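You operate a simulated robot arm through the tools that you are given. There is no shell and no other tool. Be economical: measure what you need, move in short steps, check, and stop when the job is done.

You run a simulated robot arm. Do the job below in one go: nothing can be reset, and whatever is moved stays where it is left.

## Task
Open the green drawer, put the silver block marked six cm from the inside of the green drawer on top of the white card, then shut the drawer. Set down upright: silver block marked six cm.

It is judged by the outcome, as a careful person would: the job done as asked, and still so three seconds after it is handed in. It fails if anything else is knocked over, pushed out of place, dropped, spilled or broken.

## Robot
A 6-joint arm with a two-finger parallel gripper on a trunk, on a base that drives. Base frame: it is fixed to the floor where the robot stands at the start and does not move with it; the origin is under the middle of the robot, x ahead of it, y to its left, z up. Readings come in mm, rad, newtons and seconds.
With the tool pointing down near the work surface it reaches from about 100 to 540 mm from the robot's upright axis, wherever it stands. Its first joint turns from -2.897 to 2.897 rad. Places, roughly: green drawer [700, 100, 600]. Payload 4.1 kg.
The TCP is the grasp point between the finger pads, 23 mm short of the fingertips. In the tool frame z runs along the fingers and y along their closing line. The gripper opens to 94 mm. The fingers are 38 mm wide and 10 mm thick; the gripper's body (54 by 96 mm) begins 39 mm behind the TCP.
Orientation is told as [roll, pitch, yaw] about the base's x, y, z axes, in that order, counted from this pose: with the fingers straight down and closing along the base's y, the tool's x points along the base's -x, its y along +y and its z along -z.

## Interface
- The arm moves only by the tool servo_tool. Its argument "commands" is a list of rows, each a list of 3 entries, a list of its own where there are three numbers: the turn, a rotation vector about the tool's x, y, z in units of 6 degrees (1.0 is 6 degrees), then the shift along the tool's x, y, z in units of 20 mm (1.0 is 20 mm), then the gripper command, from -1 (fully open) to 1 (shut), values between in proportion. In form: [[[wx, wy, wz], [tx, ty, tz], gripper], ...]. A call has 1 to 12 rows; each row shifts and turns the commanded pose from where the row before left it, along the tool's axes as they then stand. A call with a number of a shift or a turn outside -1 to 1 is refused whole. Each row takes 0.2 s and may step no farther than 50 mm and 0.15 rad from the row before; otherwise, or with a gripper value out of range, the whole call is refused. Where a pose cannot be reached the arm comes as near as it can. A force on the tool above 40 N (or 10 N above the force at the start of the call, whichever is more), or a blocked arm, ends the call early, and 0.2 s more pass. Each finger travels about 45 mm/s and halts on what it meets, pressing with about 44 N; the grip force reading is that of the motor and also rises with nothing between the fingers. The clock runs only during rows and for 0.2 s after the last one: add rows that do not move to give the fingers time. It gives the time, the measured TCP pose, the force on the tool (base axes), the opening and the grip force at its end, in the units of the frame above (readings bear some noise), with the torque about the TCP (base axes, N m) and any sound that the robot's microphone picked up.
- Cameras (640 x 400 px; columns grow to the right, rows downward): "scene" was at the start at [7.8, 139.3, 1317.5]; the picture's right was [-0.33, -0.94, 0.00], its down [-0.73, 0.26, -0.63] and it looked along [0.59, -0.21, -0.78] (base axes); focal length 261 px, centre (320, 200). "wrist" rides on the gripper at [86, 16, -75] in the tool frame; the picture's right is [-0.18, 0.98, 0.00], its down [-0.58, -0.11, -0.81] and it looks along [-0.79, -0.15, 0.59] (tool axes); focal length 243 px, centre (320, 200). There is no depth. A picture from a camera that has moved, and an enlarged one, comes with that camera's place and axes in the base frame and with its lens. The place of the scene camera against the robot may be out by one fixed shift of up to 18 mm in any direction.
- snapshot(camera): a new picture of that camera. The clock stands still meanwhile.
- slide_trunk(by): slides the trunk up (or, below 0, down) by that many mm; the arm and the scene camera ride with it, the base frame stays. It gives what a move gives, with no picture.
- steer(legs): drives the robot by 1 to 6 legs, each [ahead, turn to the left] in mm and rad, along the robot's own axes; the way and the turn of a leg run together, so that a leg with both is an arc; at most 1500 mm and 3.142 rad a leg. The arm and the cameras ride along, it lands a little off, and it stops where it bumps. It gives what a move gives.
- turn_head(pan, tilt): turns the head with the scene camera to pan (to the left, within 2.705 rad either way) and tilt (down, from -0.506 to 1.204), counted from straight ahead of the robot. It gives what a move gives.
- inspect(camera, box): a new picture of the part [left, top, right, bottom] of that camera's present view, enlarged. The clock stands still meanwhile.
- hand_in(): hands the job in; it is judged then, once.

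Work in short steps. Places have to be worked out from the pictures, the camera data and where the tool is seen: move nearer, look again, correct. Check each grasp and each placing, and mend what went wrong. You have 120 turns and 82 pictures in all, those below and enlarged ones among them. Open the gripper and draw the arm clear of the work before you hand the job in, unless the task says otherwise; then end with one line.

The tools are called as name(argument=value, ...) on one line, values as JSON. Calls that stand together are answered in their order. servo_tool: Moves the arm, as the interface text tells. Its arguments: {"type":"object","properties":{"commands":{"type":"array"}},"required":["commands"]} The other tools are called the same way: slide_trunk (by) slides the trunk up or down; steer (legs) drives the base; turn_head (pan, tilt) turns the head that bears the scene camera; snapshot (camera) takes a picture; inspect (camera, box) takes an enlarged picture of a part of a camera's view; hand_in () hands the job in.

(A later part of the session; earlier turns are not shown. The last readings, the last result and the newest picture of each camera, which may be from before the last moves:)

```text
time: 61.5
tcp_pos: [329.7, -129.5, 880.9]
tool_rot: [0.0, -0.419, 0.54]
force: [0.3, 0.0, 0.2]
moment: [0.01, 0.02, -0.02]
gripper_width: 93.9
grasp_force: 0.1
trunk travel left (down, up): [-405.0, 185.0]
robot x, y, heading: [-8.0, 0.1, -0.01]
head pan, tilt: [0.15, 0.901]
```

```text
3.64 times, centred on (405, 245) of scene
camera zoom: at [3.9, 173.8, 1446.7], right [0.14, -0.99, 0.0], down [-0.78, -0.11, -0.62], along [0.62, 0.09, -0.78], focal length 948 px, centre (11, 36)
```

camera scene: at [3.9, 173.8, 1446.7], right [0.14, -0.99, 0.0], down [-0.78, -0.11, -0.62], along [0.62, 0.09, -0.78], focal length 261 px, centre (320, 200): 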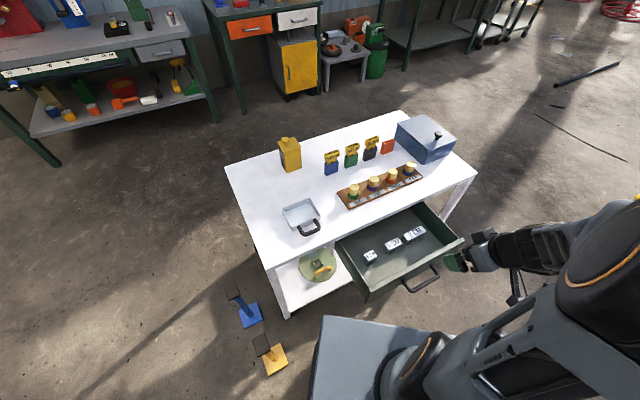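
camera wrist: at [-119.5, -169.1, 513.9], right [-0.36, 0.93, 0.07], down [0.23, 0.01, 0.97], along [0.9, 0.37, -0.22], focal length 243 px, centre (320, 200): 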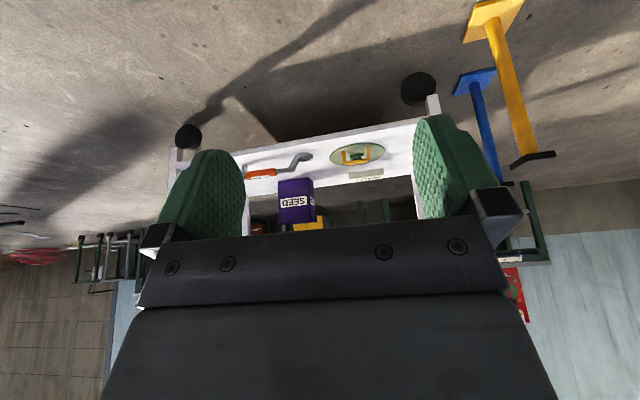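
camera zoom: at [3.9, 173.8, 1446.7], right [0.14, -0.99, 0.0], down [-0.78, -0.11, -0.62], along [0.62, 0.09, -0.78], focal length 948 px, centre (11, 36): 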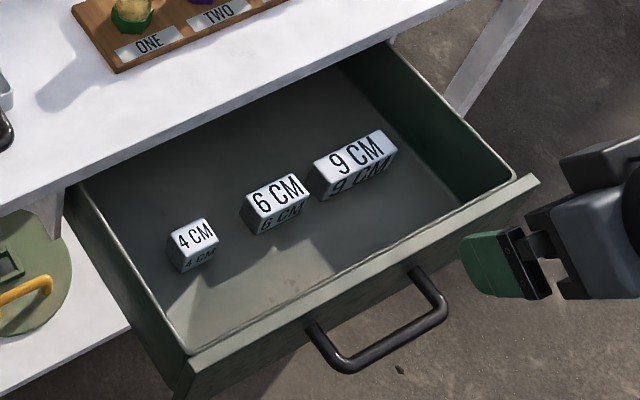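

Still no card. I inspect the nearest other surfaces: the wooden cart behind and the benches ahead.

inspect(camera="scene", box=[0, 0, 220, 140])

turn_head(pan=2.7, tilt=0.6)

snapshot(camera="scene")

inspect(camera="scene", box=[40, 120, 300, 290])

```text
2.86 times, centred on (110, 70) of scene
camera zoom: at [3.9, 173.8, 1446.7], right [0.14, -0.99, 0.0], down [-0.78, -0.11, -0.62], along [0.62, 0.09, -0.78], focal length 745 px, centre (920, 571)
```

zoom: 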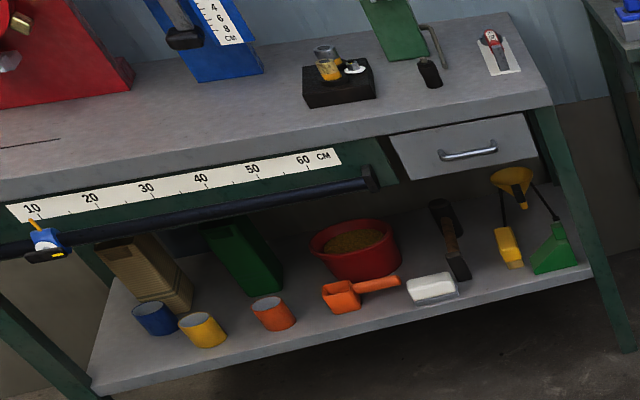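

```text
time: 63.8
tcp_pos: [331.1, -130.7, 881.5]
tool_rot: [-0.001, -0.418, 0.54]
force: [0.5, -0.3, 0.3]
moment: [-0.01, 0.03, -0.01]
gripper_width: 94.1
grasp_force: 0.0
trunk travel left (down, up): [-405.0, 185.0]
robot x, y, heading: [-7.5, -1.0, -0.007]
head pan, tilt: [2.7, 0.6]
```

```text
41 pictures are left
camera scene: at [-150.4, 201.7, 1471.5], right [0.44, 0.9, 0.0], down [0.51, -0.25, -0.83], along [-0.74, 0.36, -0.56], focal length 261 px, centre (320, 200)
```

scene: 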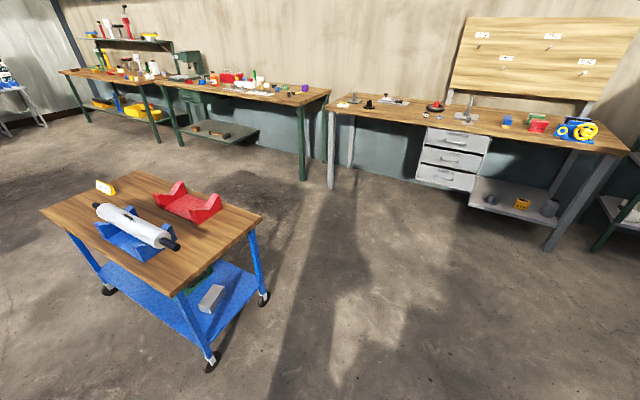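

```text
2.35 times, centred on (170, 205) of scene
camera zoom: at [-150.4, 201.7, 1471.5], right [0.44, 0.9, 0.0], down [0.51, -0.25, -0.83], along [-0.74, 0.36, -0.56], focal length 614 px, centre (673, 188)
```

zoom: 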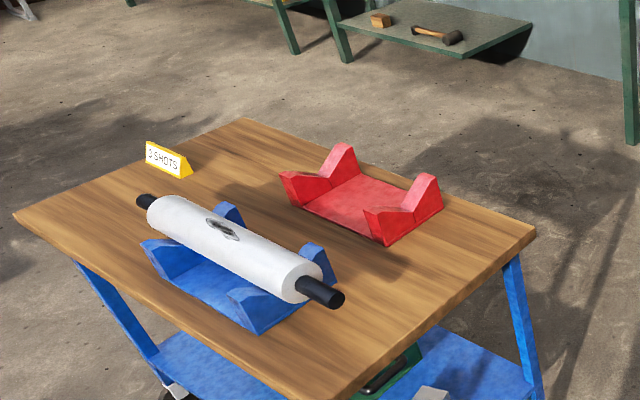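

That is another station. The card may be at one of the benches ahead, so I raise the trunk fully and zoom along them.

slide_trunk(by=180)

turn_head(pan=0.3, tilt=0.35)

inspect(camera="scene", box=[0, 80, 320, 280])

inspect(camera="scene", box=[320, 80, 640, 280])

```text
time: 65.8
tcp_pos: [330.8, -130.7, 1060.7]
tool_rot: [-0.001, -0.419, 0.541]
force: [-0.4, 0.3, 0.3]
moment: [0.05, 0.03, -0.01]
gripper_width: 93.9
grasp_force: 0.2
trunk travel left (down, up): [-585.0, 5.0]
robot x, y, heading: [-8.3, -2.9, -0.008]
head pan, tilt: [2.7, 0.6]
```

```text
time: 68.0
tcp_pos: [331.5, -130.1, 1059.9]
tool_rot: [0.0, -0.417, 0.539]
force: [-0.3, -0.6, 0.5]
moment: [-0.01, 0.01, -0.03]
gripper_width: 94.0
grasp_force: 0.0
trunk travel left (down, up): [-585.0, 5.0]
robot x, y, heading: [-4.8, -3.2, -0.01]
head pan, tilt: [0.3, 0.351]
```

```text
2.00 times, centred on (160, 180) of scene
camera zoom: at [18.3, 189.9, 1674.3], right [0.29, -0.96, 0.0], down [-0.33, -0.1, -0.94], along [0.9, 0.27, -0.34], focal length 522 px, centre (640, 240)
```

zoom: 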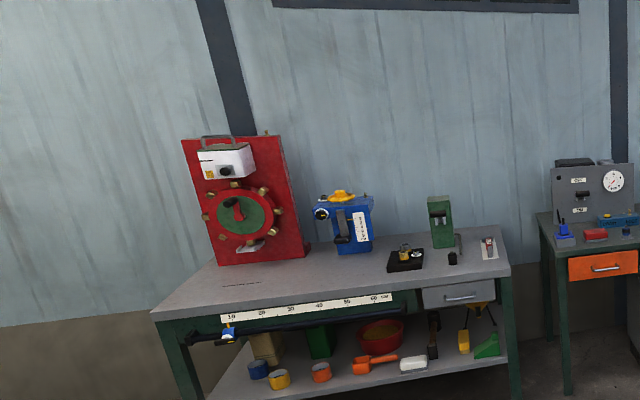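

```text
2.00 times, centred on (480, 180) of scene
camera zoom: at [18.3, 189.9, 1674.3], right [0.29, -0.96, 0.0], down [-0.33, -0.1, -0.94], along [0.9, 0.27, -0.34], focal length 522 px, centre (0, 240)
```

zoom: 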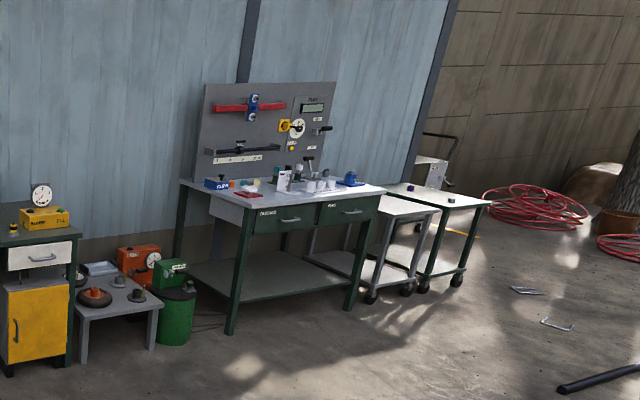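

Drawer rear was visible earlier and held no card. To see behind the blue box and canister, I back up, turn right and drive to the table's right side.

steer(legs=[[-250, 0], [0, -1.0], [900, 0]])

turn_head(pan=1.6, tilt=0.7)

snapshot(camera="scene")

```text
time: 76.7
tcp_pos: [320.6, -1102.1, 1061.6]
tool_rot: [-0.001, -0.419, -0.432]
force: [0.3, 0.1, -0.1]
moment: [0.01, 0.03, 0.01]
gripper_width: 94.0
grasp_force: 0.1
trunk travel left (down, up): [-585.0, 5.0]
robot x, y, heading: [237.7, -747.8, -0.98]
head pan, tilt: [0.3, 0.351]
```

```text
time: 78.2
tcp_pos: [321.3, -1102.4, 1059.7]
tool_rot: [0.0, -0.419, -0.433]
force: [0.0, 0.3, 0.3]
moment: [-0.03, 0.0, 0.01]
gripper_width: 94.0
grasp_force: 0.0
trunk travel left (down, up): [-585.0, 5.0]
robot x, y, heading: [232.4, -749.2, -0.98]
head pan, tilt: [1.6, 0.7]
```

```text
37 pictures are left
camera scene: at [406.0, -559.7, 1642.9], right [0.58, -0.81, 0.0], down [-0.52, -0.37, -0.77], along [0.62, 0.44, -0.64], focal length 261 px, centre (320, 200)
```

scene: 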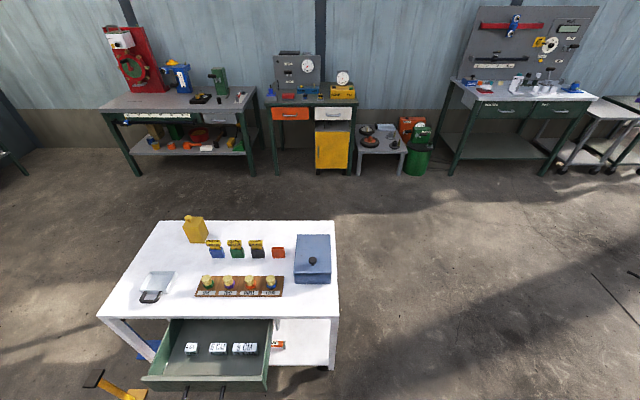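

inspect(camera="scene", box=[90, 210, 350, 390])

inspect(camera="scene", box=[250, 40, 640, 200])

```text
2.22 times, centred on (220, 300) of scene
camera zoom: at [406.0, -559.7, 1642.9], right [0.58, -0.81, 0.0], down [-0.52, -0.37, -0.77], along [0.62, 0.44, -0.64], focal length 579 px, centre (542, -22)
```

zoom: 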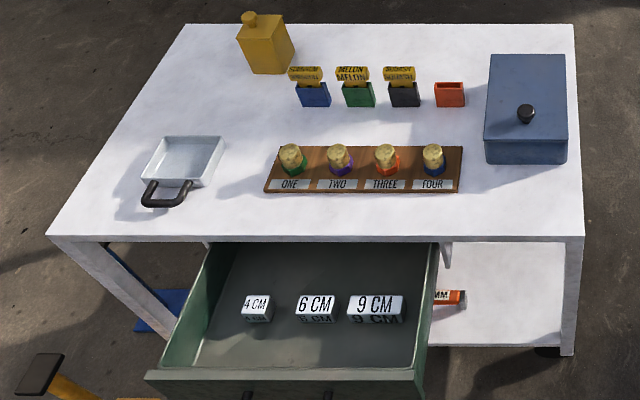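

```text
1.64 times, centred on (445, 120) of scene
camera zoom: at [406.0, -559.7, 1642.9], right [0.58, -0.81, 0.0], down [-0.52, -0.37, -0.77], along [0.62, 0.44, -0.64], focal length 428 px, centre (115, 331)
```

zoom: 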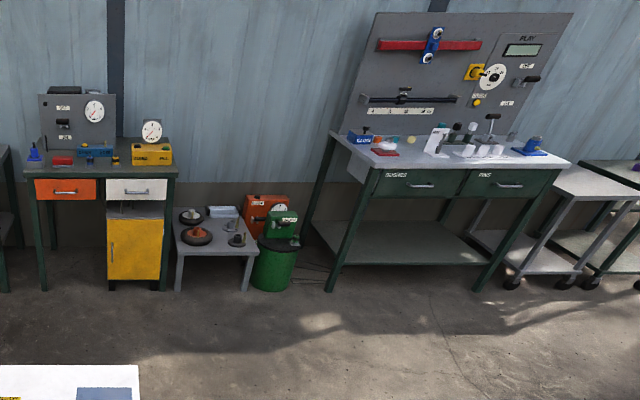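

The tabletop holds no card, so the only white card is the MAIZE one, of the same family as the yellow seed cards, on the lower shelf near (725,432,190). It is best reached from behind the table. First I go back to the front to pick the 6 cm block (≈(505,-25), top z≈595).

steer(legs=[[-900, 0], [0, 0.98], [268, 0]])

slide_trunk(by=-250)

turn_head(pan=-0.1, tilt=0.9)

```text
time: 86.9
tcp_pos: [341.5, -123.7, 1060.4]
tool_rot: [0.0, -0.419, 0.533]
force: [0.1, -1.2, 0.5]
moment: [0.0, 0.0, 0.02]
gripper_width: 93.9
grasp_force: 0.0
trunk travel left (down, up): [-585.0, 5.0]
robot x, y, heading: [1.3, 3.9, -0.016]
head pan, tilt: [1.6, 0.7]
```

```text
time: 89.5
tcp_pos: [340.3, -124.6, 811.3]
tool_rot: [0.001, -0.419, 0.531]
force: [0.2, -0.2, 0.4]
moment: [0.03, -0.02, 0.0]
gripper_width: 93.8
grasp_force: 0.1
trunk travel left (down, up): [-335.0, 255.0]
robot x, y, heading: [1.0, 7.8, -0.016]
head pan, tilt: [1.6, 0.7]
```

```text
time: 91.2
tcp_pos: [341.7, -124.5, 810.1]
tool_rot: [-0.002, -0.419, 0.532]
force: [-0.3, 0.8, 0.3]
moment: [-0.05, 0.02, 0.02]
gripper_width: 93.9
grasp_force: 0.0
trunk travel left (down, up): [-335.0, 255.0]
robot x, y, heading: [-0.3, 8.1, -0.013]
head pan, tilt: [-0.099, 0.901]
```

I untilt the tool and view the blocks with the wrist camera looking into the drawer.

servo_tool(commands=[[[0, 1, 0], [0, 0, 0], -1], [[0, 1, 0], [0, 0, 0], -1], [[0, 1, 0], [0, 0, 0], -1], [[0, 1, 0], [0, 0, 0], -1], [[0, 0, 0], [0, 0, 0], -1]])

snapshot(camera="wrist")

inspect(camera="wrist", box=[230, 80, 430, 220])

```text
time: 92.5
tcp_pos: [341.5, -124.4, 809.3]
tool_rot: [-0.002, 0.002, 0.534]
force: [-0.3, -0.5, -0.9]
moment: [-0.03, 0.01, -0.03]
gripper_width: 94.1
grasp_force: 0.0
trunk travel left (down, up): [-335.0, 255.0]
robot x, y, heading: [0.7, 3.8, -0.017]
head pan, tilt: [-0.099, 0.901]
```

```text
34 pictures are left
camera wrist: at [258.4, -154.4, 885.5], right [-0.34, 0.94, 0.0], down [0.56, 0.2, 0.81], along [0.76, 0.27, -0.59], focal length 243 px, centre (320, 200)
```

wrist: 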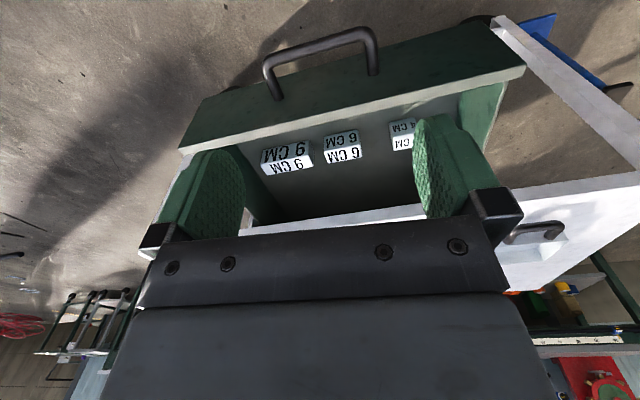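

```text
2.86 times, centred on (330, 150) of wrist
camera zoom: at [258.4, -154.4, 885.5], right [-0.34, 0.94, 0.0], down [0.56, 0.2, 0.81], along [0.76, 0.27, -0.59], focal length 693 px, centre (291, 343)
```

zoom: 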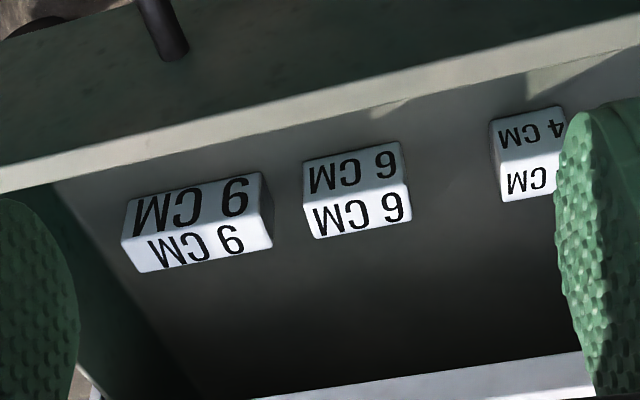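

The 6 cm block is ≈60×34×36 mm, aligned with the drawer, centre ≈(509,-24). I rotate the tool so it closes across its 34 mm width.

servo_tool(commands=[[[0, 0, 1], [0, 0, 0], -1], [[0, 0, 1], [0, 0, 0], -1], [[0, 0, 1], [0, 0, 0], -1], [[0, 0, 1], [0, 0, 0], -1], [[0, 0, 1], [0, 0, 0], -1], [[0, 0, 1], [0, 0, 0], -1], [[0, 0, 1], [0, 0, 0], -1], [[0, 0, 1], [0, 0, 0], -1], [[0, 0, 1], [0, 0, 0], -1], [[0, 0, 1], [0, 0, 0], -1], [[0, 0, 1], [0, 0, 0], -1], [[0, 0, 1], [0, 0, 0], -1]])

servo_tool(commands=[[[0, 0, 1], [0, 1, 0], -1], [[0, 0, 1], [0, 1, 0], -1], [[0, 0, 0.55], [0, 1, 0], -1], [[0, 0, 0], [0, 1, 0], -1], [[0, 0, 0], [0, 1, 0], -1], [[0, 0, 0], [0, 1, 0], -1], [[0, 0, 0], [0, 1, 0.5], -1], [[0, 0, 0], [0, 1, 0.5], -1], [[0, 0, 0], [0, 1, 0.5], -1], [[0, 0, 0], [0, 0.6, 0.5], -1], [[0, 0, 0], [0, 0, 0], -1]])

snapshot(camera="wrist")

```text
time: 95.0
tcp_pos: [341.3, -125.1, 811.3]
tool_rot: [0.001, 0.001, -0.726]
force: [0.5, -0.1, -1.1]
moment: [0.0, 0.01, -0.04]
gripper_width: 93.9
grasp_force: 0.1
trunk travel left (down, up): [-335.0, 255.0]
robot x, y, heading: [-2.6, 7.1, -0.018]
head pan, tilt: [-0.099, 0.901]
```

```text
time: 97.5
tcp_pos: [495.9, -13.0, 769.4]
tool_rot: [0.0, 0.0, -0.99]
force: [0.6, -0.7, 0.1]
moment: [0.01, 0.04, 0.02]
gripper_width: 93.6
grasp_force: 0.2
trunk travel left (down, up): [-335.0, 255.0]
robot x, y, heading: [4.2, 6.2, -0.012]
head pan, tilt: [-0.099, 0.901]
```

```text
32 pictures are left
camera wrist: at [461.8, 68.7, 844.5], right [0.92, 0.38, 0.0], down [0.23, -0.55, 0.81], along [0.31, -0.74, -0.59], focal length 243 px, centre (320, 200)
```

wrist: 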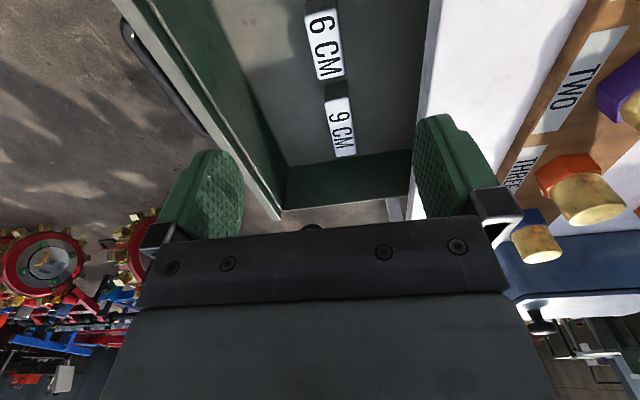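

Two views agree: block top z≈585, centre ≈(508.7,-23.3), bottom ≈549. I align above it and descend to 630, then check.

servo_tool(commands=[[[0, 0, 0], [-0.78, 0.26, 0], -1], [[0, 0, 0], [0, 0, 1], -1], [[0, 0, 0], [0, 0, 1], -1], [[0, 0, 0], [0, 0, 1], -1], [[0, 0, 0], [0, 0, 1], -1], [[0, 0, 0], [0, 0, 1], -1], [[0, 0, 0], [0, 0, 1], -1], [[0, 0, 0], [0, 0, 1], -1], [[0, 0, 0], [0, 0, 0], -1]])

snapshot(camera="wrist")

snapshot(camera="scene")

```text
time: 99.5
tcp_pos: [507.8, -22.8, 629.9]
tool_rot: [0.0, 0.001, -0.992]
force: [-0.4, -0.9, -0.2]
moment: [-0.01, 0.02, -0.01]
gripper_width: 93.8
grasp_force: 0.1
trunk travel left (down, up): [-335.0, 255.0]
robot x, y, heading: [2.7, 7.3, -0.015]
head pan, tilt: [-0.099, 0.901]
```

```text
31 pictures are left
camera wrist: at [474.2, 58.4, 705.3], right [0.92, 0.38, 0.0], down [0.23, -0.55, 0.81], along [0.31, -0.74, -0.59], focal length 243 px, centre (320, 200)
```

wrist: 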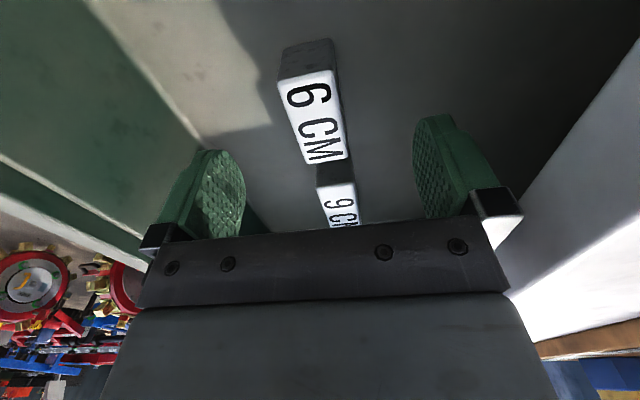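

```text
30 pictures are left
camera scene: at [16.8, 162.0, 1376.7], right [-0.11, -0.99, 0.0], down [-0.78, 0.09, -0.62], along [0.62, -0.07, -0.78], focal length 261 px, centre (320, 200)
```

scene: 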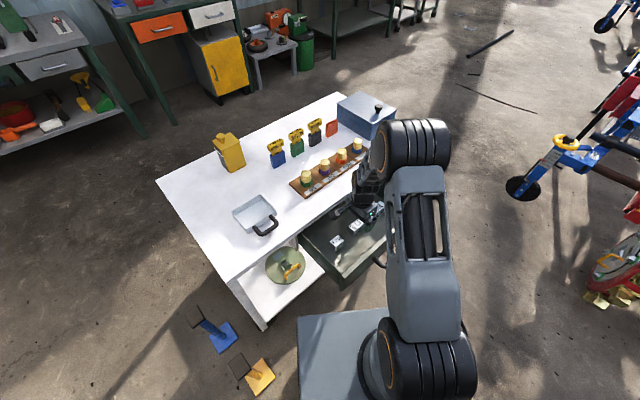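

Block is well centred between the fingers. I descend to z≈577 with a small correction and close.

servo_tool(commands=[[[0, 0, 0], [0.15, 0, 0.9], -1], [[0, 0, 0], [0, 0, 0.9], -1], [[0, 0, 0], [0, 0, 0.8], -1], [[0, 0, 0], [0, 0, 0], -1], [[0, 0, 0], [0, 0, 0], 1], [[0, 0, 0], [0, 0, 0], 1], [[0, 0, 0], [0, 0, 0], 1], [[0, 0, 0], [0, 0, 0], 1], [[0, 0, 0], [0, 0, 0], 1], [[0, 0, 0], [0, 0, 0], 1], [[0, 0, 0], [0, 0, 0], 1]])

```text
time: 101.8
tcp_pos: [508.0, -18.3, 578.5]
tool_rot: [0.0, 0.0, -0.99]
force: [-1.1, -0.3, 0.6]
moment: [0.06, -0.01, 0.02]
gripper_width: 29.3
grasp_force: 43.7
trunk travel left (down, up): [-335.0, 255.0]
robot x, y, heading: [1.4, 5.5, -0.012]
head pan, tilt: [-0.099, 0.901]
```

Gripped at 29 mm width. I lift straight up and check.

servo_tool(commands=[[[0, 0, 0], [0, 0, -0.5], 1], [[0, 0, 0], [0, 0, -1], 1], [[0, 0, 0], [0, 0, -1], 1], [[0, 0, 0], [0, 0, -1], 1], [[0, 0, 0], [0, 0, -1], 1], [[0, 0, 0], [0, 0, -1], 1], [[0, 0, 0], [0, 0, -1], 1], [[0, 0, 0], [0, 0, -1], 1], [[0, 0, 0], [0, 0, -1], 1], [[0, 0, 0], [0, 0, -1], 1], [[0, 0, 0], [0, 0, 0], 1]])

snapshot(camera="wrist")

```text
time: 104.2
tcp_pos: [506.8, -19.0, 768.5]
tool_rot: [0.001, 0.0, -0.991]
force: [-0.2, 0.5, -1.2]
moment: [0.01, 0.0, -0.02]
gripper_width: 29.4
grasp_force: 44.2
trunk travel left (down, up): [-335.0, 255.0]
robot x, y, heading: [4.9, 7.6, -0.016]
head pan, tilt: [-0.099, 0.901]
```

```text
29 pictures are left
camera wrist: at [473.3, 61.9, 843.5], right [0.92, 0.38, 0.0], down [0.23, -0.55, 0.81], along [0.31, -0.74, -0.59], focal length 243 px, centre (320, 200)
```

wrist: 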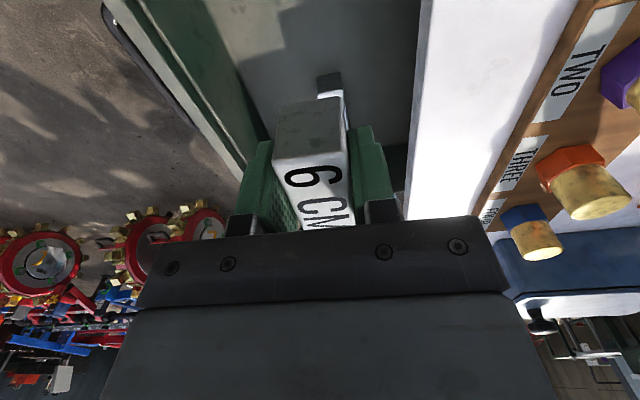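

Block held upright. I raise the trunk for clearance, back off, and drive round the left side of the table well clear of the two stands, to the back.

slide_trunk(by=200)

steer(legs=[[-200, 0], [0, 2.015], [748, 0], [0, -1.426]])

turn_head(pan=-0.3, tilt=0.5)

snapshot(camera="scene")

```text
time: 106.4
tcp_pos: [506.5, -19.6, 967.1]
tool_rot: [0.0, 0.0, -0.992]
force: [-0.1, 0.1, -1.9]
moment: [-0.01, 0.05, 0.05]
gripper_width: 29.6
grasp_force: 44.2
trunk travel left (down, up): [-535.0, 55.0]
robot x, y, heading: [4.2, 8.4, -0.02]
head pan, tilt: [-0.099, 0.901]
```

```text
time: 120.1
tcp_pos: [-74.5, 960.4, 966.6]
tool_rot: [0.0, 0.0, -0.421]
force: [-0.5, 0.1, -1.6]
moment: [0.03, -0.02, 0.01]
gripper_width: 29.6
grasp_force: 44.4
trunk travel left (down, up): [-535.0, 55.0]
robot x, y, heading: [-510.1, 713.4, 0.555]
head pan, tilt: [-0.099, 0.901]
```

```text
time: 121.0
tcp_pos: [-73.6, 962.2, 968.3]
tool_rot: [0.001, 0.001, -0.422]
force: [0.0, -0.4, -2.1]
moment: [0.01, 0.01, 0.02]
gripper_width: 29.4
grasp_force: 44.0
trunk travel left (down, up): [-535.0, 55.0]
robot x, y, heading: [-512.9, 711.9, 0.556]
head pan, tilt: [-0.3, 0.499]
```

```text
28 pictures are left
camera scene: at [-566.0, 840.4, 1610.5], right [0.25, -0.97, 0.0], down [-0.46, -0.12, -0.88], along [0.85, 0.22, -0.48], focal length 261 px, centre (320, 200)
```

scene: 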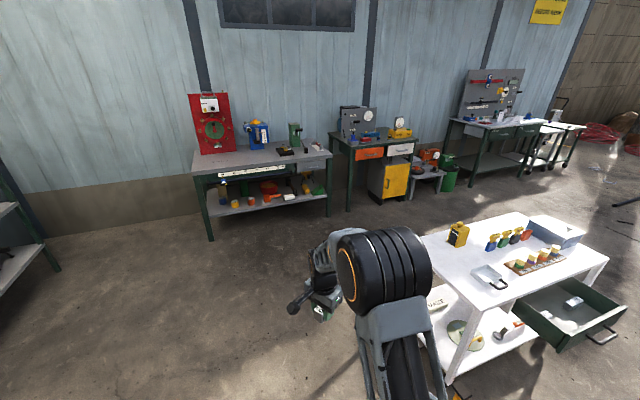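

The way ahead is clear. I continue along the left side, behind the table, and turn to face it.

steer(legs=[[1500, 0.02], [0, -1.57], [870, 0], [0, -1.57]])

turn_head(pan=0.0, tilt=0.8)

snapshot(camera="scene")

```text
time: 140.5
tcp_pos: [794.4, 525.5, 968.8]
tool_rot: [0.0, -0.001, 2.702]
force: [0.0, -0.2, -2.1]
moment: [0.02, -0.02, 0.0]
gripper_width: 29.6
grasp_force: 44.1
trunk travel left (down, up): [-535.0, 55.0]
robot x, y, heading: [1239.0, 766.7, -2.608]
head pan, tilt: [-0.3, 0.499]
```

```text
time: 141.3
tcp_pos: [794.6, 524.7, 968.0]
tool_rot: [0.0, 0.0, 2.704]
force: [-0.7, 0.6, -2.5]
moment: [0.0, 0.0, -0.04]
gripper_width: 29.4
grasp_force: 44.2
trunk travel left (down, up): [-535.0, 55.0]
robot x, y, heading: [1240.4, 771.6, -2.604]
head pan, tilt: [0.0, 0.799]
```

```text
27 pictures are left
camera scene: at [1300.9, 612.0, 1584.7], right [-0.51, 0.86, 0.0], down [0.62, 0.37, -0.7], along [-0.6, -0.36, -0.72], focal length 261 px, centre (320, 200)
```

scene: 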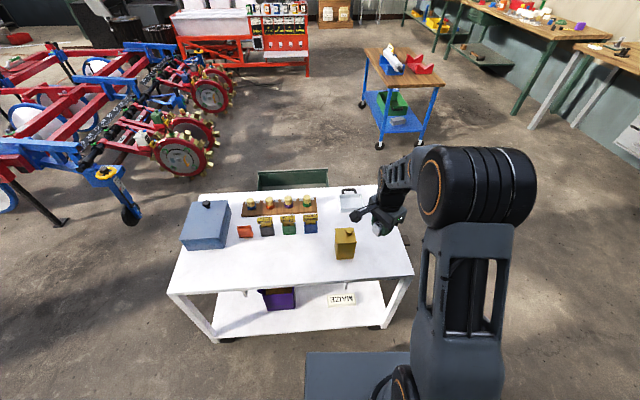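

MAIZE card is visible under the back of the table. I enlarge to measure it and the table.

inspect(camera="scene", box=[240, 220, 440, 345])

```text
3.20 times, centred on (340, 282) of scene
camera zoom: at [1300.9, 612.0, 1584.7], right [-0.51, 0.86, 0.0], down [0.62, 0.37, -0.7], along [-0.6, -0.36, -0.72], focal length 834 px, centre (256, -64)
```

zoom: 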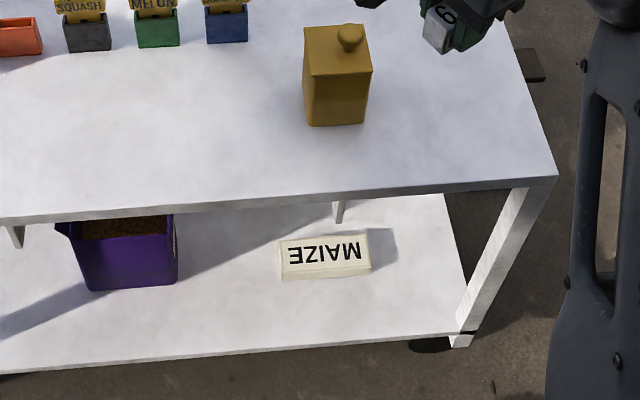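

The card is a flat slab ~148×55 mm near (733,410), about 165 mm in from the table's back edge. To reach under the table I need a tilted grasp, so I'll set the block on the free tabletop strip near the back edge and regrip it. First I align it there.

servo_tool(commands=[[[0, 0, 0.9], [0, 0, 0], 1], [[0, 0, 0.9], [0, 0, 0], 1], [[0, 0, 0.9], [0, 0, 0], 1], [[0, 0, 0.9], [0, 0, 0], 1], [[0, 0, 0.9], [0, 0, 0], 1], [[0, 0, 0.83], [0, 0, 0], 1], [[0, 0, 0], [0.8, 0.05, 0], 1], [[0, 0, 0], [0.8, 0.05, 0], 1], [[0, 0, 0], [0.75, 0.03, 0], 1], [[0, 0, 0], [0, 0, 0], 1]])

slide_trunk(by=-220)

snapshot(camera="scene")

snapshot(camera="wrist")

```text
time: 143.5
tcp_pos: [818.5, 483.8, 969.2]
tool_rot: [-0.001, 0.0, 2.145]
force: [0.0, 1.0, -0.8]
moment: [-0.02, -0.04, 0.02]
gripper_width: 29.6
grasp_force: 44.4
trunk travel left (down, up): [-535.0, 55.0]
robot x, y, heading: [1236.8, 767.5, -2.602]
head pan, tilt: [0.0, 0.799]
```

```text
time: 145.8
tcp_pos: [817.9, 484.1, 749.7]
tool_rot: [0.0, -0.001, 2.146]
force: [-0.4, 0.3, -2.2]
moment: [0.02, 0.0, -0.01]
gripper_width: 29.7
grasp_force: 44.1
trunk travel left (down, up): [-315.0, 275.0]
robot x, y, heading: [1237.1, 768.2, -2.606]
head pan, tilt: [0.0, 0.799]
```

```text
25 pictures are left
camera scene: at [1301.0, 612.0, 1364.7], right [-0.51, 0.86, 0.0], down [0.62, 0.37, -0.7], along [-0.6, -0.36, -0.72], focal length 261 px, centre (320, 200)
```

scene: 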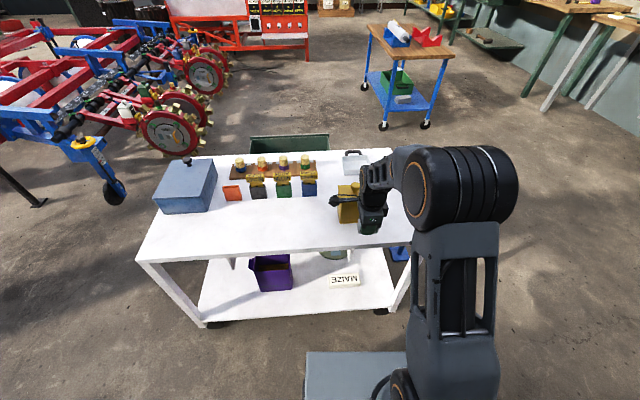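

```text
24 pictures are left
camera wrist: at [850.8, 402.8, 824.3], right [-0.93, -0.38, 0.0], down [-0.22, 0.55, 0.81], along [-0.31, 0.75, -0.59], focal length 243 px, centre (320, 200)
```

wrist: 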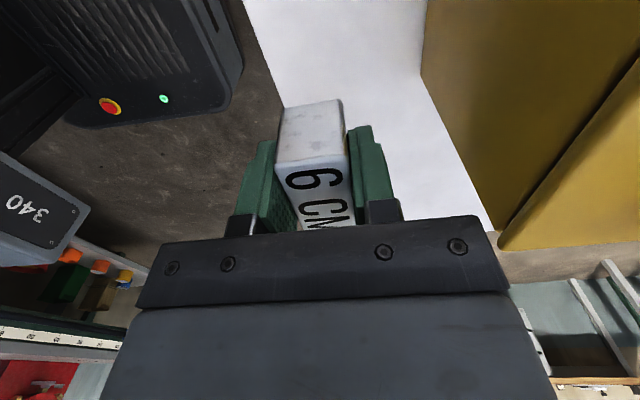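

Back edge is at n≈980 and the canister corner at n≈876. I shift a little inward and away from the canister, then descend toward the tabletop.

servo_tool(commands=[[[0, 0, 0], [-0.7, 0.25, 0], 1], [[0, 0, 0], [-0.7, 0.25, 0], 1], [[0, 0, 0], [-0.6, 0, 0], 1], [[0, 0, 0], [0, 0, 0.8], 1], [[0, 0, 0], [0, 0, 0.8], 1], [[0, 0, 0], [0, 0, 0.5], 1], [[0, 0, 0], [0, 0, 0], 1]])

snapshot(camera="wrist")

```text
time: 147.4
tcp_pos: [788.5, 511.2, 709.2]
tool_rot: [0.005, 0.001, 2.144]
force: [1.1, 0.9, 19.7]
moment: [0.2, -0.3, -0.01]
gripper_width: 29.3
grasp_force: 43.6
trunk travel left (down, up): [-315.0, 275.0]
robot x, y, heading: [1234.2, 768.7, -2.607]
head pan, tilt: [0.0, 0.799]
```

```text
23 pictures are left
camera wrist: at [821.1, 430.4, 785.4], right [-0.93, -0.38, 0.0], down [-0.22, 0.55, 0.81], along [-0.31, 0.74, -0.59], focal length 243 px, centre (320, 200)
```

wrist: 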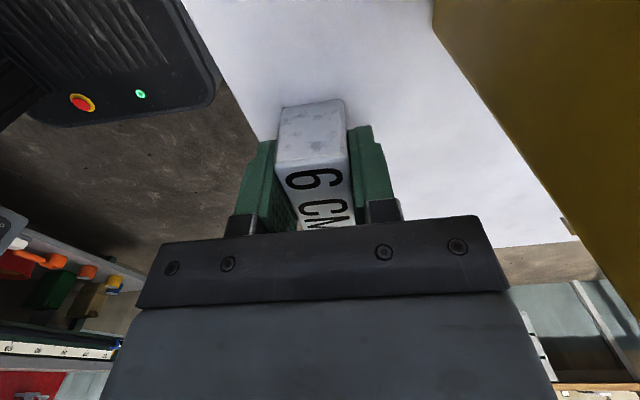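

Contact at TCP z≈709 (19.7 N upward), so the tabletop is at z≈680 and the block stands on it. I open partially and lift.

servo_tool(commands=[[[0, 0, 0], [0, 0, -0.05], 0.0], [[0, 0, 0], [0, 0, 0], 0.0], [[0, 0, 0], [0, 0, 0], 0.0], [[0, 0, 0], [0, 0, -0.5], 0.0], [[0, 0, 0], [0, 0, -1], 0.0], [[0, 0, 0], [0, 0, -1], 0.0], [[0, 0, 0], [0, 0, -1], 0.0], [[0, 0, 0], [0, 0, -1], 0.0], [[0, 0, 0], [0, 0, -1], 0.0], [[0, 0, 0], [0, 0, -1], 0.0], [[0, 0, 0], [0, 0, -1], 0.0], [[0, 0, 0], [0, 0, 0], -1]])

inspect(camera="scene", box=[280, 140, 440, 300])

```text
time: 150.0
tcp_pos: [787.2, 512.5, 858.2]
tool_rot: [-0.001, 0.0, 2.145]
force: [0.7, 0.0, -1.0]
moment: [0.01, 0.01, -0.01]
gripper_width: 81.7
grasp_force: 0.1
trunk travel left (down, up): [-315.0, 275.0]
robot x, y, heading: [1239.6, 767.6, -2.6]
head pan, tilt: [0.0, 0.799]
```

```text
2.50 times, centred on (360, 220) of scene
camera zoom: at [1301.2, 612.1, 1364.6], right [-0.51, 0.86, 0.0], down [0.62, 0.37, -0.7], along [-0.6, -0.36, -0.72], focal length 652 px, centre (220, 150)
```

zoom: 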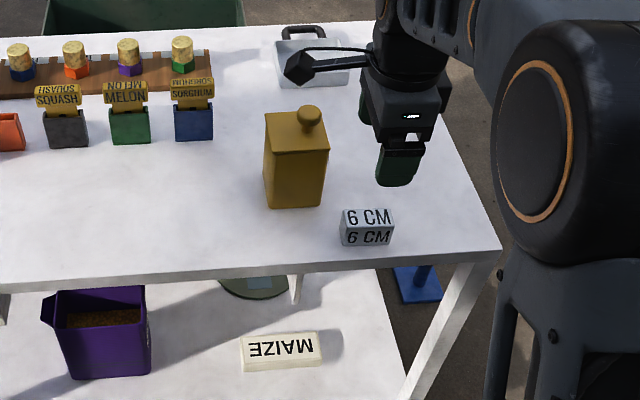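

Block stands cleanly on the tabletop. I turn the tool 90° so it closes along the block's length, then tilt it 40° forward.

servo_tool(commands=[[[0, 0, -1], [0, 0, 0], -1], [[0, 0, -1], [0, 0, 0], -1], [[0, 0, -1], [0, 0, 0], -1], [[0, 0, -1], [0, 0, 0], -1], [[0, 0, -1], [0, 0, 0], -1], [[0, 0, -1], [0, 0, 0], -1], [[0, 0, -1], [0, 0, 0], -1], [[0, 0, -1], [0, 0, 0], -1], [[0, 0, -1], [0, 0, 0], -1], [[0, 0, -1], [0, 0, 0], -1], [[0, 0, -1], [0, 0, 0], -1], [[0, 0, -1], [0, 0, 0], -1]])

servo_tool(commands=[[[0, 0, -1], [0, 0, 0], -1], [[0, 0, -1], [0, 0, 0], -1], [[0, 0, -1], [0, 0, 0], -1], [[0, -1, 0], [0, 0, 0], -1], [[0, -1, 0], [0, 0, 0], -1], [[0, -1, 0], [0, 0, 0], -1], [[0, -1, 0], [0, 0, 0], -1], [[0, -1, 0], [0, 0, 0], -1], [[0, -1, 0], [0, 0, 0], -1], [[0, -0.67, 0], [0, 0, 0], -1], [[0, 0, 0], [0, 0, 0], -1]])

snapshot(camera="wrist")

```text
time: 152.6
tcp_pos: [789.4, 511.5, 857.3]
tool_rot: [0.001, 0.001, -2.88]
force: [1.3, 0.9, 0.0]
moment: [-0.01, 0.01, -0.02]
gripper_width: 94.3
grasp_force: 0.0
trunk travel left (down, up): [-315.0, 275.0]
robot x, y, heading: [1239.3, 772.6, -2.605]
head pan, tilt: [0.0, 0.799]
```

```text
time: 155.0
tcp_pos: [787.2, 511.2, 857.0]
tool_rot: [0.0, -0.699, -2.566]
force: [0.2, -0.4, -1.1]
moment: [-0.02, 0.01, -0.02]
gripper_width: 94.0
grasp_force: 0.0
trunk travel left (down, up): [-315.0, 275.0]
robot x, y, heading: [1236.1, 766.0, -2.603]
head pan, tilt: [0.0, 0.799]
```

```text
21 pictures are left
camera wrist: at [892.1, 560.4, 860.1], right [0.41, -0.9, 0.12], down [0.0, 0.13, 0.99], along [-0.91, -0.41, 0.06], focal length 243 px, centre (320, 200)
```

wrist: 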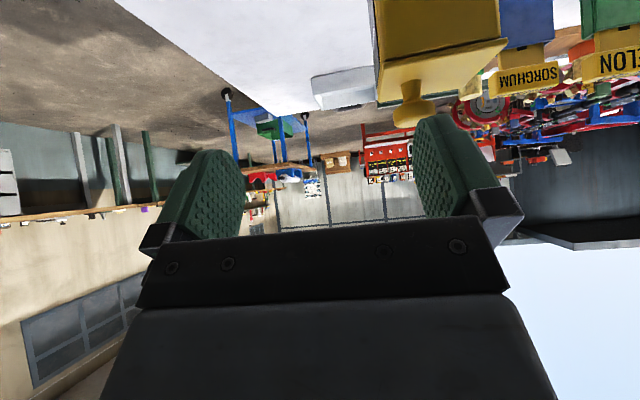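

Orientation is as intended. I lower vertically around the block, stopping just above grasp height.

servo_tool(commands=[[[0, 0, 0], [0.575, -0.15, 0.685], -1], [[0, 0, 0], [0.575, 0, 0.685], -1], [[0, 0, 0], [0.575, 0, 0.685], -1], [[0, 0, 0], [0.575, 0, 0.685], -1], [[0, 0, 0], [0.575, 0, 0.685], -1], [[0, 0, 0], [0.575, 0, 0.685], -1], [[0, 0, 0], [0, 0, 0], -1]])

snapshot(camera="wrist")

```text
time: 156.6
tcp_pos: [788.6, 513.8, 766.1]
tool_rot: [0.001, -0.698, -2.567]
force: [-0.8, 0.1, -0.6]
moment: [0.0, 0.02, 0.01]
gripper_width: 93.9
grasp_force: 0.0
out of reach, approached as far as the arm can: row 3, 4
trunk travel left (down, up): [-315.0, 275.0]
robot x, y, heading: [1237.0, 769.3, -2.602]
head pan, tilt: [0.0, 0.799]
```

```text
20 pictures are left
camera wrist: at [891.6, 562.1, 768.5], right [0.42, -0.9, 0.12], down [0.0, 0.13, 0.99], along [-0.91, -0.41, 0.06], focal length 243 px, centre (320, 200)
```

wrist: 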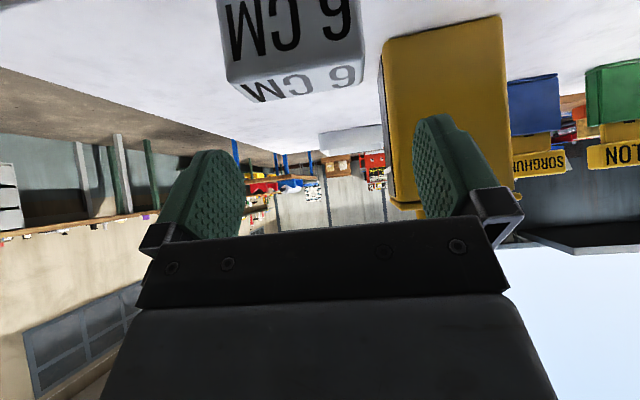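

The block is centred between the fingers within ~4 mm. I correct slightly and lower the last 50 mm with the trunk.

servo_tool(commands=[[[0, 0, 0], [-0.1, -0.2, 0.1], -1], [[0, 0, 0], [0, 0, 0], -1]])

slide_trunk(by=-50)

inspect(camera="scene", box=[280, 140, 440, 300])

```text
time: 157.2
tcp_pos: [782.9, 514.5, 764.3]
tool_rot: [0.0, -0.698, -2.569]
force: [-0.3, -0.2, 0.2]
moment: [0.02, -0.04, -0.02]
gripper_width: 94.0
grasp_force: 0.1
trunk travel left (down, up): [-315.0, 275.0]
robot x, y, heading: [1235.6, 766.7, -2.601]
head pan, tilt: [0.0, 0.799]
```

```text
time: 158.1
tcp_pos: [781.9, 516.4, 714.8]
tool_rot: [0.001, -0.698, -2.567]
force: [0.2, -0.3, -0.5]
moment: [-0.01, 0.01, 0.01]
gripper_width: 93.9
grasp_force: 0.2
trunk travel left (down, up): [-265.0, 325.0]
robot x, y, heading: [1235.7, 765.4, -2.605]
head pan, tilt: [0.0, 0.799]
```

```text
2.50 times, centred on (360, 220) of scene
camera zoom: at [1301.1, 612.1, 1314.6], right [-0.51, 0.86, 0.0], down [0.62, 0.37, -0.7], along [-0.6, -0.36, -0.72], focal length 652 px, centre (220, 150)
```

zoom: 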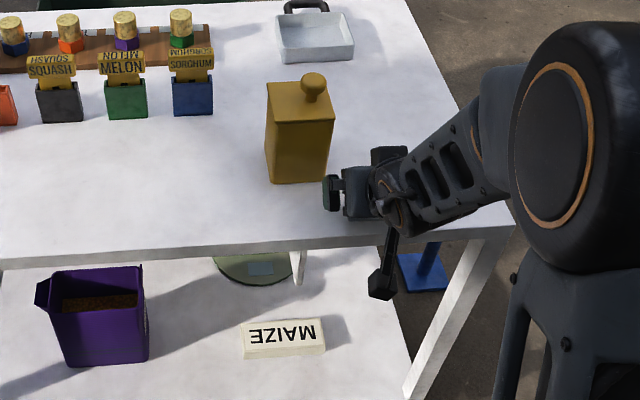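

Pose is right around the block. I close the fingers on its ends.

servo_tool(commands=[[[0, 0, 0], [0, 0, 0], 1], [[0, 0, 0], [0, 0, 0], 1], [[0, 0, 0], [0, 0, 0], 1], [[0, 0, 0], [0, 0, 0], 1], [[0, 0, 0], [0, 0, 0], 1]])

slide_trunk(by=80)

snapshot(camera="wrist")

```text
time: 159.3
tcp_pos: [784.4, 515.9, 715.7]
tool_rot: [0.0, -0.696, -2.569]
force: [0.4, 0.1, -0.1]
moment: [0.06, 0.08, 0.01]
gripper_width: 59.5
grasp_force: 44.2
trunk travel left (down, up): [-265.0, 325.0]
robot x, y, heading: [1238.2, 765.8, -2.601]
head pan, tilt: [0.0, 0.799]
```

```text
time: 160.5
tcp_pos: [782.4, 515.9, 795.7]
tool_rot: [0.0, -0.698, -2.567]
force: [-0.9, 0.0, -3.0]
moment: [-0.02, 0.0, -0.03]
gripper_width: 59.6
grasp_force: 44.0
trunk travel left (down, up): [-345.0, 245.0]
robot x, y, heading: [1234.8, 769.2, -2.604]
head pan, tilt: [0.0, 0.799]
```

```text
18 pictures are left
camera wrist: at [887.3, 564.0, 797.7], right [0.42, -0.9, 0.12], down [0.0, 0.13, 0.99], along [-0.91, -0.41, 0.06], focal length 243 px, centre (320, 200)
```

wrist: 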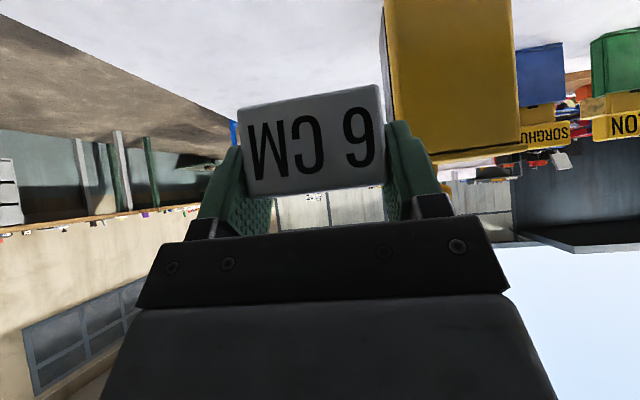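

Gripped at 59.5 mm and the block is level. I back away so the block clears the table, then lower the trunk.

steer(legs=[[-260, 0]])

slide_trunk(by=-335)

snapshot(camera="wrist")

```text
time: 162.4
tcp_pos: [1005.9, 652.8, 796.4]
tool_rot: [0.0, -0.698, -2.574]
force: [0.2, 0.1, -2.0]
moment: [-0.02, 0.01, 0.02]
gripper_width: 59.8
grasp_force: 43.7
trunk travel left (down, up): [-345.0, 245.0]
robot x, y, heading: [1467.3, 900.4, -2.609]
head pan, tilt: [0.0, 0.799]
```

```text
time: 165.7
tcp_pos: [1006.7, 652.2, 459.3]
tool_rot: [-0.001, -0.697, -2.574]
force: [0.4, -0.5, -1.4]
moment: [-0.01, 0.0, -0.02]
gripper_width: 59.4
grasp_force: 43.2
trunk travel left (down, up): [-10.0, 580.0]
robot x, y, heading: [1461.8, 901.0, -2.613]
head pan, tilt: [0.0, 0.799]
```

```text
17 pictures are left
camera wrist: at [1111.2, 699.5, 462.7], right [0.41, -0.9, 0.12], down [0.0, 0.13, 0.99], along [-0.91, -0.41, 0.06], focal length 243 px, centre (320, 200)
```

wrist: 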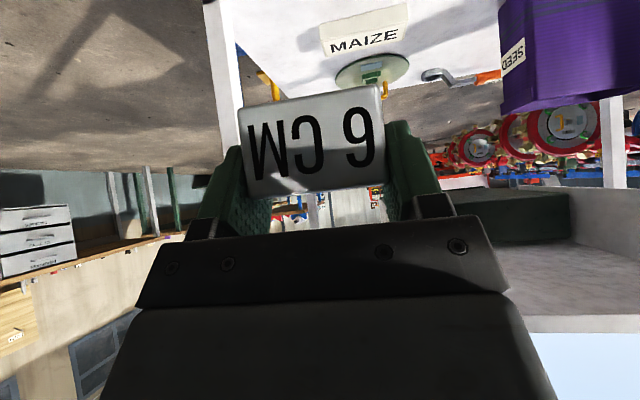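

MAIZE is visible beyond the block. I enlarge it to measure.

inspect(camera="wrist", box=[210, 0, 430, 110])

```text
2.91 times, centred on (320, 55) of wrist
camera zoom: at [1111.2, 699.5, 462.7], right [0.41, -0.9, 0.12], down [0.0, 0.13, 0.99], along [-0.91, -0.41, 0.06], focal length 706 px, centre (320, 622)
```

zoom: 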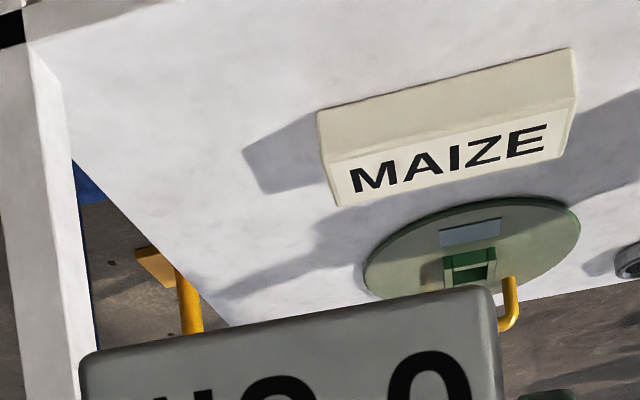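

MAIZE measured by two views: top at z≈207, centre ≈(741,412), 145×54 mm, nearly parallel to the block. The block's bottom is 35 mm below the TCP, so release is at TCP z≈242. I test the needed arm extension and lowering here in free space first.

servo_tool(commands=[[[0, 0, 0], [-0.335, 0.875, 0.28], 1], [[0, 0, 0], [-0.335, 0.875, 0.28], 1], [[0, 0, 0], [-0.335, 0.875, 0.28], 1], [[0, 0, 0], [-0.335, 0.875, 0.28], 1], [[0, 0, 0], [0.6, 0, 0.72], 1], [[0, 0, 0], [0.6, 0, 0.72], 1], [[0, 0, 0], [0.6, 0, 0.72], 1], [[0, 0, 0], [0.6, 0, 0.72], 1], [[0, 0, 0], [0.6, 0, 0.72], 1], [[0, 0, 0], [0.6, 0, 0.72], 1], [[0, 0, 0], [0, 0, 0], 1]])

snapshot(camera="scene")

```text
time: 168.1
tcp_pos: [976.1, 662.8, 351.9]
tool_rot: [0.0, -0.698, -2.575]
force: [-0.4, 0.1, -2.0]
moment: [0.02, -0.03, 0.01]
gripper_width: 59.5
grasp_force: 44.1
out of reach, approached as far as the arm can: row 2, 3, 4, 5, 6, 8, 9, 10
trunk travel left (down, up): [-10.0, 580.0]
robot x, y, heading: [1459.7, 898.1, -2.614]
head pan, tilt: [0.0, 0.799]
```

```text
15 pictures are left
camera scene: at [1525.2, 744.7, 1059.6], right [-0.51, 0.86, 0.0], down [0.62, 0.36, -0.7], along [-0.6, -0.35, -0.72], focal length 261 px, centre (320, 200)
```

scene: 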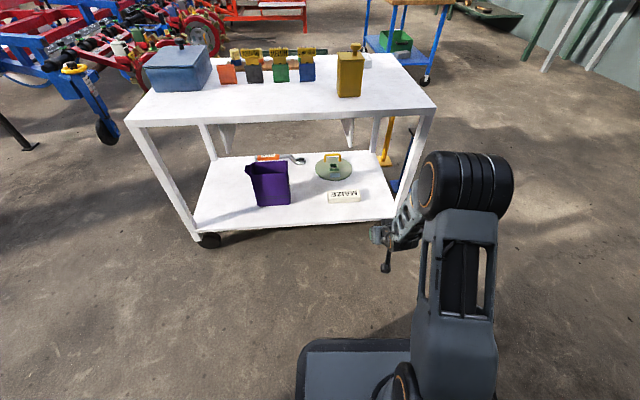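

The arm is at its reach limit (r≈538), so I'll bring the base nearer instead. I retract the arm by ~36 mm, centre it, and turn the base slightly to align with the card.

servo_tool(commands=[[[0, 0, 0], [0.35, 0, -0.29], 1], [[0, 0, 0], [0.35, 0, -0.29], 1], [[0, 0, 0], [0.35, 0.6, -0.29], 1], [[0, 0, 0], [0.35, 0.6, -0.29], 1], [[0, 0, 0], [0, 0.6, 0], 1], [[0, 0, 0], [0, 0.5, 0], 1], [[0, 0, 0], [0, 0, 0], 1]])

steer(legs=[[0, 0.06]])

```text
time: 169.7
tcp_pos: [1006.9, 675.2, 364.7]
tool_rot: [0.011, -0.698, -2.575]
force: [0.1, -0.5, -2.3]
moment: [0.0, 0.04, 0.01]
gripper_width: 60.1
grasp_force: 44.0
out of reach, approached as far as the arm can: row 3, 4, 5, 6
trunk travel left (down, up): [-10.0, 580.0]
robot x, y, heading: [1462.8, 902.5, -2.613]
head pan, tilt: [0.0, 0.799]
```

```text
time: 170.5
tcp_pos: [1020.5, 648.7, 363.0]
tool_rot: [0.011, -0.695, -2.517]
force: [0.1, -0.2, -1.6]
moment: [0.02, -0.01, 0.02]
gripper_width: 59.8
grasp_force: 44.1
trunk travel left (down, up): [-10.0, 580.0]
robot x, y, heading: [1459.1, 899.6, -2.55]
head pan, tilt: [0.0, 0.799]
```

Sideways motion is limited at this tilt, so I'll shift sideways with the base. First I lower the arm to z≈285 here in free space, then do the base side-step.

servo_tool(commands=[[[0, 0, 0], [0.48, 0, 0.575], 1], [[0, 0, 0], [0.48, 0, 0.575], 1], [[0, 0, 0], [0.48, 0, 0.575], 1], [[0, 0, 0], [0.48, 0, 0.575], 1], [[0, 0, 0], [0.48, 0, 0.575], 1], [[0, 0, 0], [0, 0, 0], 1]])

steer(legs=[[0, 0.3], [133, 0], [0, -0.3]])

snapshot(camera="scene")

```text
time: 171.9
tcp_pos: [1002.1, 637.9, 304.9]
tool_rot: [0.034, -0.691, -2.53]
force: [0.4, 0.3, -1.6]
moment: [-0.01, -0.01, 0.03]
gripper_width: 59.6
grasp_force: 44.0
out of reach, approached as far as the arm can: row 2, 3, 4, 5
trunk travel left (down, up): [-10.0, 580.0]
robot x, y, heading: [1462.0, 900.8, -2.552]
head pan, tilt: [0.0, 0.799]
```

```text
time: 175.1
tcp_pos: [917.9, 530.8, 305.3]
tool_rot: [0.032, -0.69, -2.526]
force: [-0.3, 0.0, -1.8]
moment: [0.0, 0.02, 0.02]
gripper_width: 59.7
grasp_force: 44.2
trunk travel left (down, up): [-10.0, 580.0]
robot x, y, heading: [1375.6, 796.9, -2.544]
head pan, tilt: [0.0, 0.799]
```

```text
14 pictures are left
camera scene: at [1449.6, 643.8, 1059.6], right [-0.56, 0.83, 0.0], down [0.59, 0.4, -0.7], along [-0.58, -0.39, -0.72], focal length 261 px, centre (320, 200)
```

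scene: 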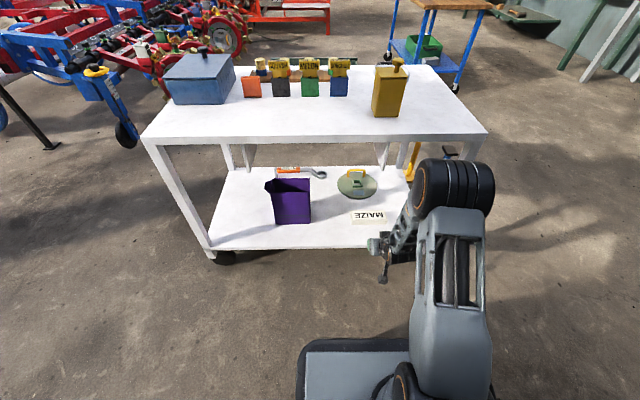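

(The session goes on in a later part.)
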